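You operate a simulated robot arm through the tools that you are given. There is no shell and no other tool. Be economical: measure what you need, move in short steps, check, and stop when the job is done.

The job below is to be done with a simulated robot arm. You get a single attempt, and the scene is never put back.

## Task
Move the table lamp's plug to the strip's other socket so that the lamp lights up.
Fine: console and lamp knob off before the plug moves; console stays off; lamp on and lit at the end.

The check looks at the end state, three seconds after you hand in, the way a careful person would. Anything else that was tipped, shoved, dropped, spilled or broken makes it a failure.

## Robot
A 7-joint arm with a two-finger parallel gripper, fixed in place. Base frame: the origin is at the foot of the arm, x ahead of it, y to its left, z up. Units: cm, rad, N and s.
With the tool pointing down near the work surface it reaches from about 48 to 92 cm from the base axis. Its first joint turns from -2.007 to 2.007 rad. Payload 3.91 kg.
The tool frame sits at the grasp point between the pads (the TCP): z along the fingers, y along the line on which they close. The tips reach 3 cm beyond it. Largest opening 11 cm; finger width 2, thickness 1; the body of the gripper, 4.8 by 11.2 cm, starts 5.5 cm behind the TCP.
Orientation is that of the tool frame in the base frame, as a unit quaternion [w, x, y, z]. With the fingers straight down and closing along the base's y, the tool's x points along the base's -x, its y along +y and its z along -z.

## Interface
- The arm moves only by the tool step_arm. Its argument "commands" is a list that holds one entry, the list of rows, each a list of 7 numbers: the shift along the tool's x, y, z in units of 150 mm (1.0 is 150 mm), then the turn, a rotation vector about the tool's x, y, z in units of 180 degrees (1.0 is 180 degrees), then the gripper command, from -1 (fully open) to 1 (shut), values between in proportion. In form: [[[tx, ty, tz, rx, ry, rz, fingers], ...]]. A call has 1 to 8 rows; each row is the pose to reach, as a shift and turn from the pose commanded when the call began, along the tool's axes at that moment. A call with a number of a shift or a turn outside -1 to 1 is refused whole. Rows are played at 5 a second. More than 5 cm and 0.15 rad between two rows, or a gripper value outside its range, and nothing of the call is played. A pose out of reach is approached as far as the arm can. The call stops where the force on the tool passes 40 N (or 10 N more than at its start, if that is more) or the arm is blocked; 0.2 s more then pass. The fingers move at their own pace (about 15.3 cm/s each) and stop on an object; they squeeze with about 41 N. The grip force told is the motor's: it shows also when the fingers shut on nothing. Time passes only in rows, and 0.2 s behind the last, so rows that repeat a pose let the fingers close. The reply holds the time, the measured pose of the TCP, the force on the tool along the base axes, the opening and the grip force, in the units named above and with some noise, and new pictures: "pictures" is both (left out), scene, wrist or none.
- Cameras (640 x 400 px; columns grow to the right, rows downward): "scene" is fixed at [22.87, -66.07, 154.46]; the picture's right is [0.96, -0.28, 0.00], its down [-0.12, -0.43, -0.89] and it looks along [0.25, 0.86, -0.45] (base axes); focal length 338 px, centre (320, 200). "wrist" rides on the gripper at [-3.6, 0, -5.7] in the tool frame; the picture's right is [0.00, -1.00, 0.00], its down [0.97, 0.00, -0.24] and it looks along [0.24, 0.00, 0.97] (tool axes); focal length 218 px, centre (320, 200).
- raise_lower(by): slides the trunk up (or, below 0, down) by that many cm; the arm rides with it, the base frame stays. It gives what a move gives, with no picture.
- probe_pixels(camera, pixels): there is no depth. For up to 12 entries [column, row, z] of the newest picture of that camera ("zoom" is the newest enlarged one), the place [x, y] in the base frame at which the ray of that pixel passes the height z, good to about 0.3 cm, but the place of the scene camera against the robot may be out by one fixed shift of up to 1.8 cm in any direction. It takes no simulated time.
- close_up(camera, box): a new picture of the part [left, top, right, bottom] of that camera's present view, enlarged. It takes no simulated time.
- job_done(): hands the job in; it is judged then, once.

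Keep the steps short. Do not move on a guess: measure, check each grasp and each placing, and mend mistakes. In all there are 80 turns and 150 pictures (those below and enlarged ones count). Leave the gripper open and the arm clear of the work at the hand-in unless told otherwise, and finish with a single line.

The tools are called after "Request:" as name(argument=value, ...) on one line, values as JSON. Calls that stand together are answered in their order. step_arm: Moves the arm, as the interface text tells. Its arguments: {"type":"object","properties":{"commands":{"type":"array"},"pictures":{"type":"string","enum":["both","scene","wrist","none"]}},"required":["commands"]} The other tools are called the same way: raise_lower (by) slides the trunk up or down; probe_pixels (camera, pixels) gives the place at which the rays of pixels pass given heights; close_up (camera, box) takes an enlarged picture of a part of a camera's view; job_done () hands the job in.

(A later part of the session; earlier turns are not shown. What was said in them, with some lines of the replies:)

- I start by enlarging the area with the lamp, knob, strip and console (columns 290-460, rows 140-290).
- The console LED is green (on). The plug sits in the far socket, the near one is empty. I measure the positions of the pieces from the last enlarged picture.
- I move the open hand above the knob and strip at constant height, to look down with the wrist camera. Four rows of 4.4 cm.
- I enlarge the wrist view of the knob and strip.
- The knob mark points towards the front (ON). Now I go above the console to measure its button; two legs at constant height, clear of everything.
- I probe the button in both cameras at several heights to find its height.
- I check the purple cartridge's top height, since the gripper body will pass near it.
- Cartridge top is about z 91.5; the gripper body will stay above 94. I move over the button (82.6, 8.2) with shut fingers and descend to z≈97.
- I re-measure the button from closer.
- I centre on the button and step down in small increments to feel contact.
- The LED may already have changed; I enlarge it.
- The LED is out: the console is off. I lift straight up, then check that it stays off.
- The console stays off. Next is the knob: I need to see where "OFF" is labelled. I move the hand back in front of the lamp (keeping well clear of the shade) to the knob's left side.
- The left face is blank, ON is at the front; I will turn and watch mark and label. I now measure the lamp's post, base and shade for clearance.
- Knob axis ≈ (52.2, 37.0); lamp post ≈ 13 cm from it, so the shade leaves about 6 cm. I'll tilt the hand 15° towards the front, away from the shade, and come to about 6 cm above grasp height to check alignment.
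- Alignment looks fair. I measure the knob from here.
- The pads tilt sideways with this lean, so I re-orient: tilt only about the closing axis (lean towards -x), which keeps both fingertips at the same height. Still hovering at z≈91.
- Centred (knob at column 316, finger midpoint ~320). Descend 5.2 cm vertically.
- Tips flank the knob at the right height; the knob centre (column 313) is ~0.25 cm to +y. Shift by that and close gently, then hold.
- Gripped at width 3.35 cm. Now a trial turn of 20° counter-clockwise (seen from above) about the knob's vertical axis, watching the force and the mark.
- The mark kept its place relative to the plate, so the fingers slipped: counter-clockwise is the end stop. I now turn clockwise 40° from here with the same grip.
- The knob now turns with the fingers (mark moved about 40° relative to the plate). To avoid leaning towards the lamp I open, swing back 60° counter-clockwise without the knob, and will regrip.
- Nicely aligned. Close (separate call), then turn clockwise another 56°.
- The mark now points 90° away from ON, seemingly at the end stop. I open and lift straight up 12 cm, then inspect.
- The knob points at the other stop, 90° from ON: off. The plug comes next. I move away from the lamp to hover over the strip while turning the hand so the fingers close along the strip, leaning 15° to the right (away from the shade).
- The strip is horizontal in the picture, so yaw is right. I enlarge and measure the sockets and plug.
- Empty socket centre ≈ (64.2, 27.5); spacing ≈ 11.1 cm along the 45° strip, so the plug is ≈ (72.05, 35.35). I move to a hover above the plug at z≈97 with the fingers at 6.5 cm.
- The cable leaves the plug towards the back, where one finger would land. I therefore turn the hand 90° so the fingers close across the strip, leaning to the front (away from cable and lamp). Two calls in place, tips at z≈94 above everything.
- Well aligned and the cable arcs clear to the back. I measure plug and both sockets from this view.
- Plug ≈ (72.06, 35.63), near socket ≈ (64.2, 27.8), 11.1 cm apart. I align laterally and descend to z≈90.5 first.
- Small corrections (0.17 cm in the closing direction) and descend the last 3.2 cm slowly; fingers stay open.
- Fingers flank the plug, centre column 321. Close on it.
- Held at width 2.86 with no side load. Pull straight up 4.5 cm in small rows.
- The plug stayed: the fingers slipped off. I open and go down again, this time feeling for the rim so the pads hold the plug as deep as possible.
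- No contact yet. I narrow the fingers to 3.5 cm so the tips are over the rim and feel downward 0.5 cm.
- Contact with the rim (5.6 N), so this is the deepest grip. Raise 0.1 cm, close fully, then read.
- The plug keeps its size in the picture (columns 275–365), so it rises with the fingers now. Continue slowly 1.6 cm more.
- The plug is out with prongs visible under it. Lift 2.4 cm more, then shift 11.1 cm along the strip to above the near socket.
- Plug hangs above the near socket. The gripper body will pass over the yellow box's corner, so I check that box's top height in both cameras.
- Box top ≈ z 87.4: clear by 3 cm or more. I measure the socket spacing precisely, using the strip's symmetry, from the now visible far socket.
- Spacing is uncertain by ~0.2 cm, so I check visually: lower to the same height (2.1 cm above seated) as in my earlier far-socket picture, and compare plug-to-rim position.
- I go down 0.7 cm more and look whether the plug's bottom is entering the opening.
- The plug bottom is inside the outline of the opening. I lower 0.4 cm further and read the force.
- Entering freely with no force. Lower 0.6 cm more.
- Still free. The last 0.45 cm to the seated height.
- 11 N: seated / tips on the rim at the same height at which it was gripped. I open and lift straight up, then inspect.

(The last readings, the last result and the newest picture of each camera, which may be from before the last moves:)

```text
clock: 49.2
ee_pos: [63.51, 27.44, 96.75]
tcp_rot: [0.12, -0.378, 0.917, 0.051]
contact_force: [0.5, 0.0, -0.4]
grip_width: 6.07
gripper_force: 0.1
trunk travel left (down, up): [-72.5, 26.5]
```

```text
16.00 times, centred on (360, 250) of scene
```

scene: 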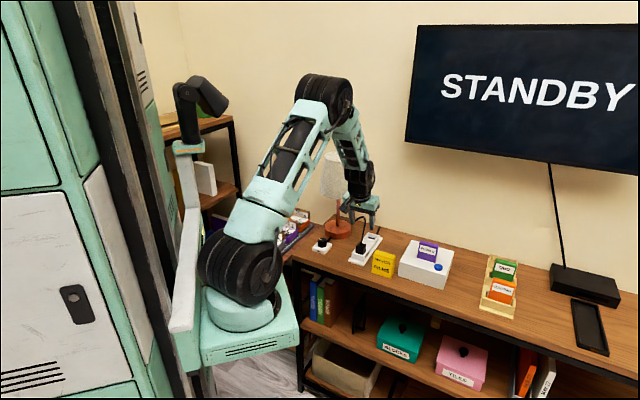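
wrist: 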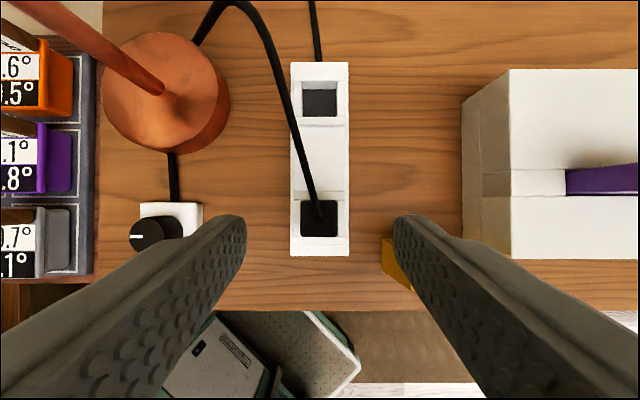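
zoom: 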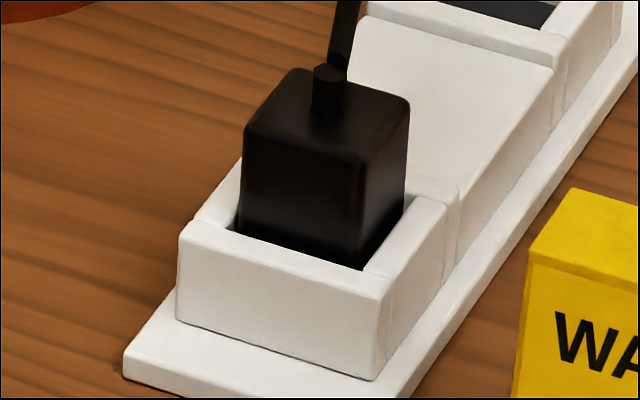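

The plug sits as deep as it did in the far socket (front edge ≈ 43 px in both). Now back to the knob: move left along the front at z≈93 while turning to the knob-grip orientation.

Request:
step_arm(commands=[[[0.018, 0.1225, 0.01, 0.0081, 0, 0.0302, -0.1], [0.036, 0.245, 0.02, 0.0162, 0, 0.0604, -0.1], [0.054, 0.3675, 0.04, 0.0243, 0, 0.0906, -0.1], [0.072, 0.49, 0.06, 0.0324, 0, 0.1207, -0.1], [0.09, 0.6125, 0.1, 0.0405, 0, 0.151, -0.1], [0.108, 0.735, 0.14, 0.0486, 0, 0.1811, -0.1], [0.126, 0.8575, 0.18, 0.0567, 0, 0.2113, 0], [0.145, 0.98, 0.22, 0.0648, 0, 0.2415, 0]]])

```text
clock: 51.0
ee_pos: [53.56, 36.06, 92.98]
tcp_rot: [0.13, 0.014, 0.991, -0.003]
contact_force: [-0.5, 1.1, 0.4]
grip_width: 5.49
gripper_force: 0.1
trunk travel left (down, up): [-72.5, 26.5]
```

scene: 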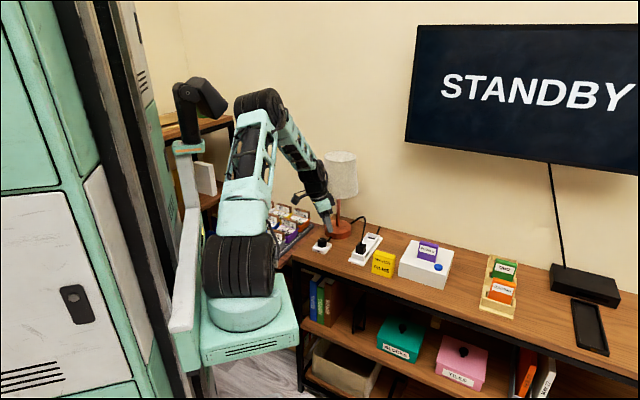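
wrist: 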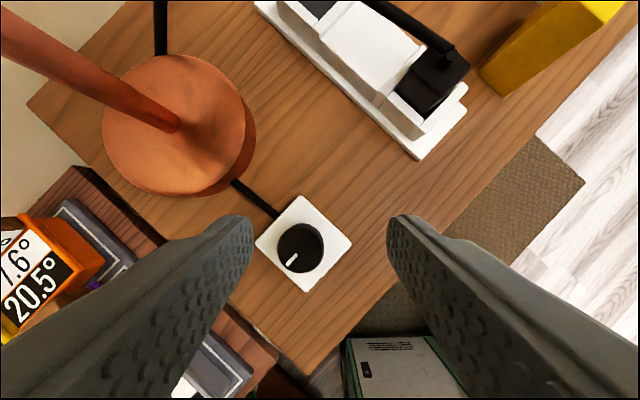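

The arm stopped ~1.6 cm short. I check that nothing touches the lamp.

Request:
close_up(camera="scene", box=[270, 140, 390, 260])

Request:
step_arm(commands=[[[0, 0, 0, 0, 0, 0, 0], [0, 0, 0, 0, 0, 0, 0]]], pictures="none")

```text
3.33 times, centred on (330, 200) of scene
```

zoom: 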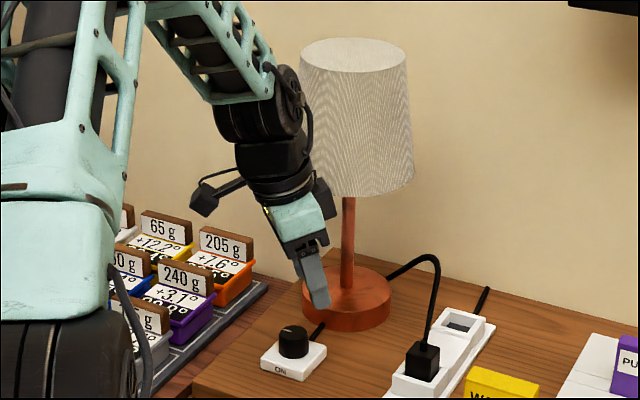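

```text
clock: 51.6
ee_pos: [53.34, 36.26, 93.07]
tcp_rot: [0.13, 0.011, 0.991, -0.001]
contact_force: [-0.5, -0.6, -0.5]
grip_width: 5.53
gripper_force: 0.1
trunk travel left (down, up): [-72.5, 26.5]
```

No contact; it is creeping towards the commanded pose. I command the pose above the knob at z≈91 and wait a few rows.

Request:
step_arm(commands=[[[0.053, 0.0187, 0.124, 0, 0, 0, 0], [0.053, 0.0187, 0.124, 0, 0, 0, 0], [0.053, 0.0187, 0.124, 0, 0, 0, 0], [0.053, 0.0187, 0.124, 0, 0, 0, 0], [0.053, 0.0187, 0.124, 0, 0, 0, 0]]])

```text
clock: 52.8
ee_pos: [52.52, 37.13, 91.29]
tcp_rot: [0.13, 0.006, 0.991, 0.001]
contact_force: [-0.3, 0.3, 0.5]
grip_width: 5.49
gripper_force: 0.0
trunk travel left (down, up): [-72.5, 26.5]
```

scene: 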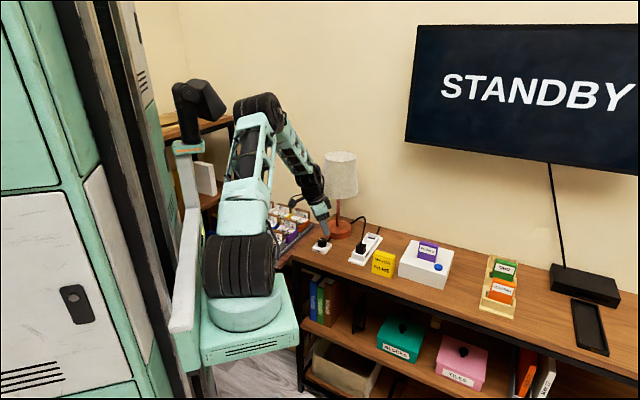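
wrist: 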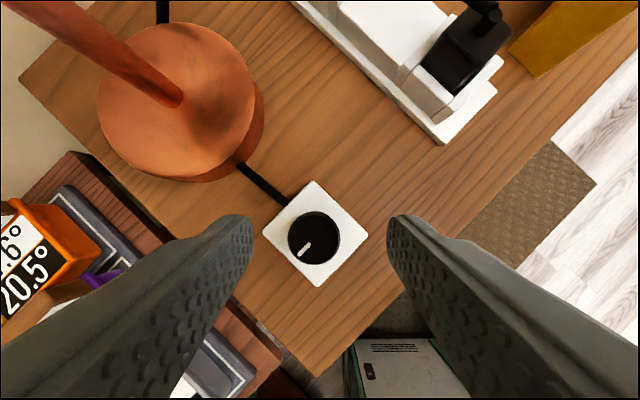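

Almost there; descend to 2 cm above grasp height and let it settle.

Request:
step_arm(commands=[[[0.026, 0, 0.097, 0, 0, 0, 0], [0.052, 0, 0.193, 0, 0, 0, 0], [0.052, 0, 0.193, 0, 0, 0, 0], [0.052, 0, 0.193, 0, 0, 0, 0], [0.052, 0, 0.193, 0, 0, 0, 0]]], pictures="wrist")

```text
clock: 54.0
ee_pos: [51.9, 37.28, 87.83]
tcp_rot: [0.129, 0.0, 0.992, 0.0]
contact_force: [-0.3, 0.4, -0.4]
grip_width: 5.52
gripper_force: 0.1
trunk travel left (down, up): [-72.5, 26.5]
```

wrist: 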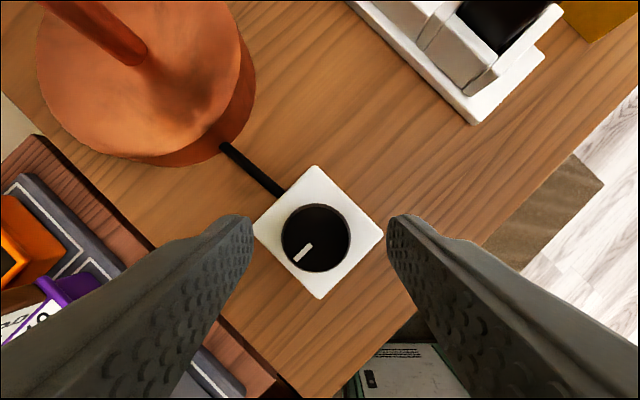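

Settled. Descend the last 2 cm, then close.

Request:
step_arm(commands=[[[0.0173, 0.006, 0.0644, 0, 0, 0, 0], [0.0345, 0.006, 0.1288, 0, 0, 0, 0], [0.0345, 0.006, 0.1288, 0, 0, 0, 0], [0.0345, 0.006, 0.1288, 0, 0, 0, 0.3], [0.0345, 0.006, 0.1288, 0, 0, 0, 0.7], [0.0345, 0.006, 0.1288, 0, 0, 0, 0.7]]], pictures="wrist")

```text
clock: 55.4
ee_pos: [52.06, 37.51, 85.88]
tcp_rot: [0.13, 0.0, 0.992, 0.0]
contact_force: [1.2, 3.2, -2.4]
grip_width: 3.34
gripper_force: 45.2
trunk travel left (down, up): [-72.5, 26.5]
```

wrist: 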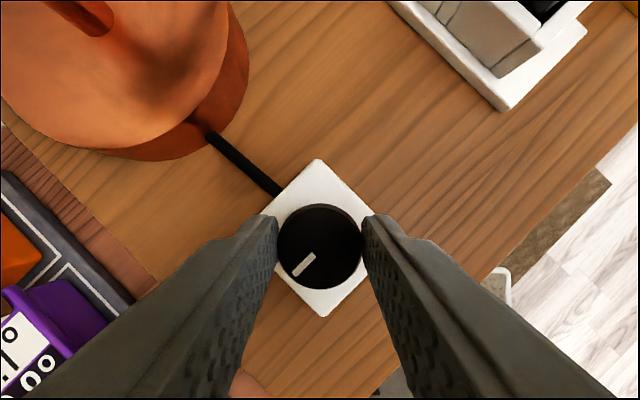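

Gripped. Turn counter-clockwise 48°, then another 48° (to the ON stop).

Request:
step_arm(commands=[[[-0.0004, -0.0053, 0, -0.0115, 0, -0.0429, 0.7], [-0.0014, -0.0105, 0, -0.023, 0, -0.0858, 0.7], [-0.0032, -0.0155, 0.001, -0.0345, 0, -0.1288, 0.7], [-0.0056, -0.0201, 0.0015, -0.046, 0, -0.1717, 0.7], [-0.0086, -0.0244, 0.0023, -0.0576, 0, -0.2147, 0.7], [-0.0121, -0.0282, 0.003, -0.069, 0, -0.2576, 0.7]]], pictures="wrist")

Request:
step_arm(commands=[[[-0.0004, -0.0053, 0, -0.0115, 0, -0.0429, 0.7], [-0.0014, -0.0105, 0, -0.023, 0, -0.0858, 0.7], [-0.0032, -0.0155, 0.001, -0.0345, 0, -0.1288, 0.7], [-0.0056, -0.0201, 0.0015, -0.046, 0, -0.1717, 0.7], [-0.0086, -0.0244, 0.0023, -0.0576, 0, -0.2147, 0.7], [-0.0121, -0.0282, 0.003, -0.069, 0, -0.2576, 0.7]]])

```text
clock: 56.8
ee_pos: [52.21, 37.16, 85.93]
tcp_rot: [0.119, -0.404, 0.905, 0.055]
contact_force: [-0.2, 23.8, -9.3]
grip_width: 3.36
gripper_force: 45.4
trunk travel left (down, up): [-72.5, 26.5]
```

wrist: 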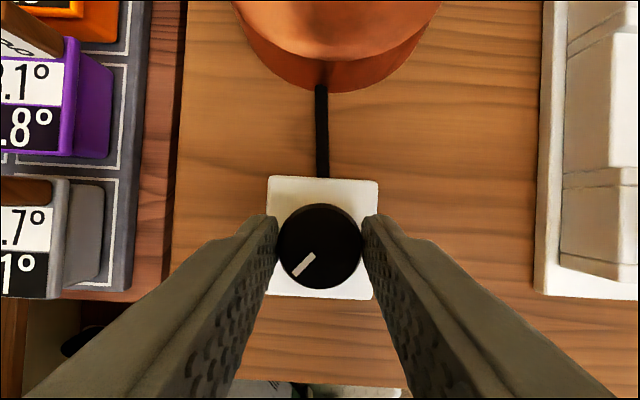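

```text
clock: 58.2
ee_pos: [52.34, 36.72, 85.9]
tcp_rot: [-0.086, 0.737, -0.663, -0.098]
contact_force: [-19.1, 14.3, 2.0]
grip_width: 3.35
gripper_force: 45.3
trunk travel left (down, up): [-72.5, 26.5]
```

scene: 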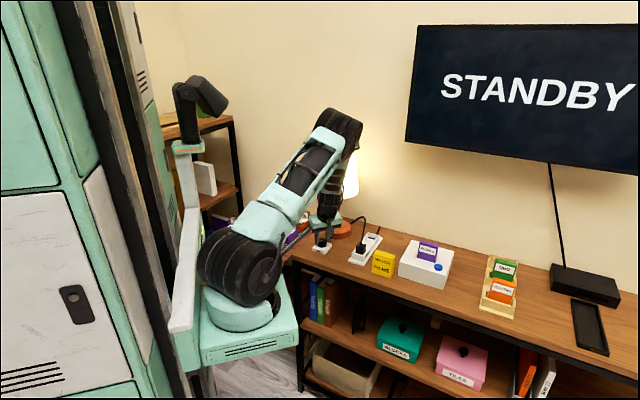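
wrist: 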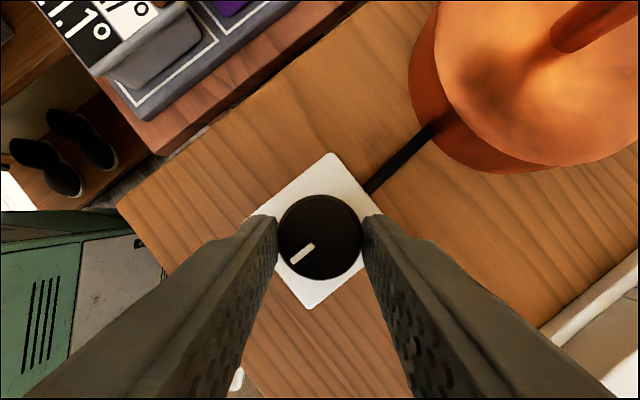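

The lamp is lit and the mark points to the front (ON). Open and lift straight up 10 cm.

Request:
step_arm(commands=[[[0, 0, 0, 0, 0, 0, 0.2], [0, 0, 0, 0, 0, 0, 0], [-0.0345, 0, -0.1288, 0, 0, 0, 0], [-0.0863, 0, -0.322, 0, 0, 0, 0], [-0.13, 0, -0.483, 0, 0, 0, 0], [-0.173, 0, -0.644, 0, 0, 0, 0], [-0.173, 0, -0.644, 0, 0, 0, 0]]])

Request:
close_up(camera="scene", box=[300, 215, 396, 275])

```text
clock: 59.8
ee_pos: [52.75, 36.79, 95.98]
tcp_rot: [-0.087, 0.737, -0.664, -0.098]
contact_force: [0.5, -0.9, 0.4]
grip_width: 5.51
gripper_force: 0.0
trunk travel left (down, up): [-72.5, 26.5]
```

scene: 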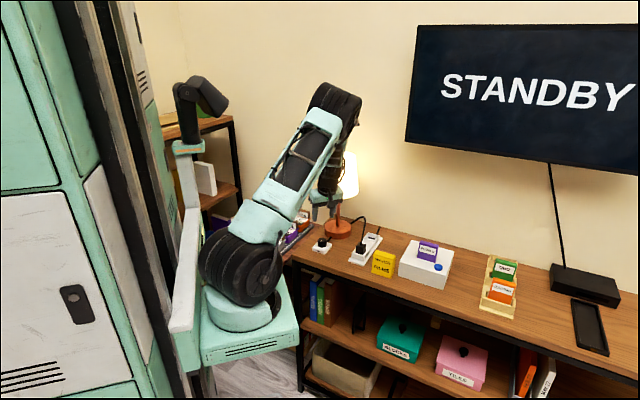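
wrist: 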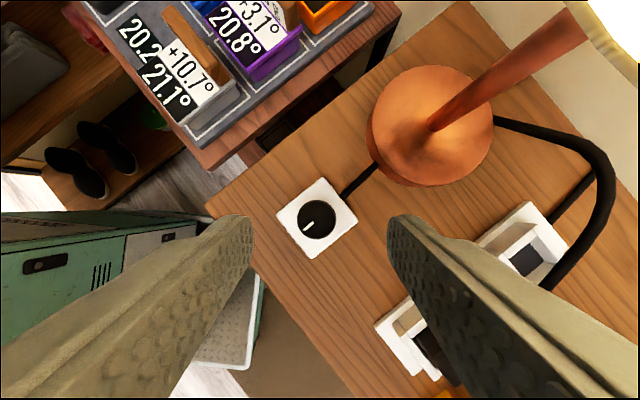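

```text
6.67 times, centred on (348, 245) of scene
```

zoom: 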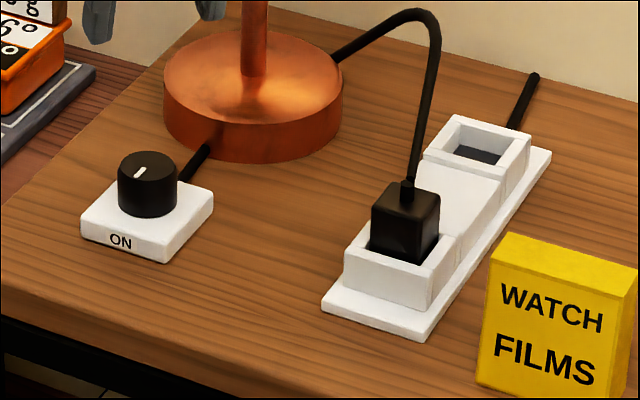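

All as wanted, and plate, strip and box are where they were. I back the arm away to the front and up, with the gripper open, then check lamp and console LED.

Request:
step_arm(commands=[[[0.17, 0, -0.12, 0, 0, 0, -0.2], [0.35, 0, -0.25, 0, 0, 0, -0.5], [0.52, 0, -0.37, 0, 0, 0, -1], [0.7, 0, -0.5, 0, 0, 0, -1], [0.7, 0, -0.5, 0, 0, 0, -1]]])

Request:
close_up(camera="scene", box=[300, 140, 460, 295])

```text
clock: 61.0
ee_pos: [53.73, 24.96, 100.42]
tcp_rot: [-0.086, 0.737, -0.664, -0.097]
contact_force: [-0.8, 0.0, -0.3]
grip_width: 10.98
gripper_force: 0.1
trunk travel left (down, up): [-72.5, 26.5]
```

scene: 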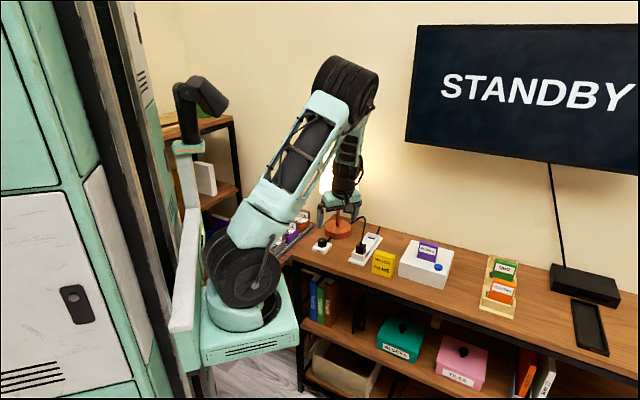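
wrist: 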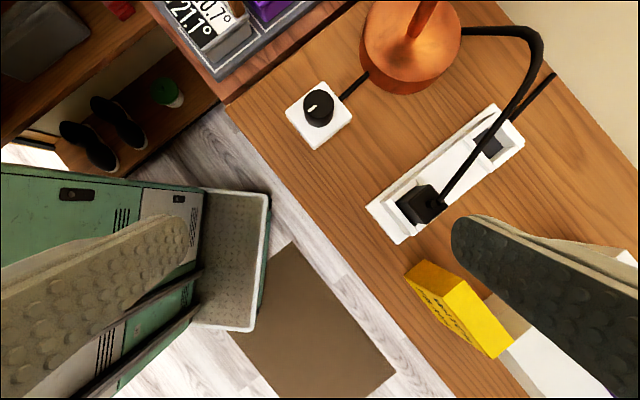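

```text
2.58 times, centred on (380, 218) of scene
```

zoom: 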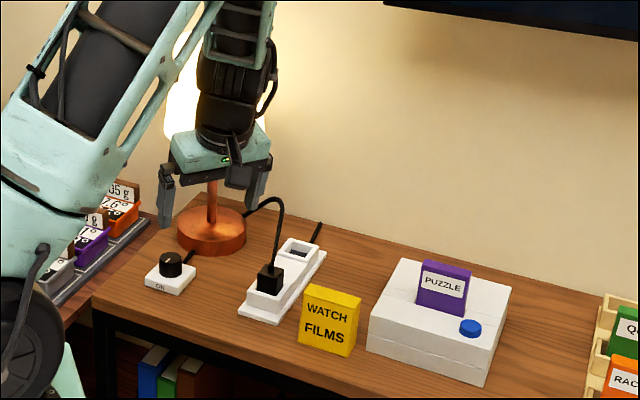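

The lamp is lit, the console LED is dark, the plug is seated in the near socket, the hand is open and clear. I hand in.

Request:
job_done()

```text
The job is handed in.
```

The lamp's plug is now in the strip's other socket, the lamp knob is on and the lamp is lit, the console was turned off first and stayed off, and the arm is clear with the gripper open.
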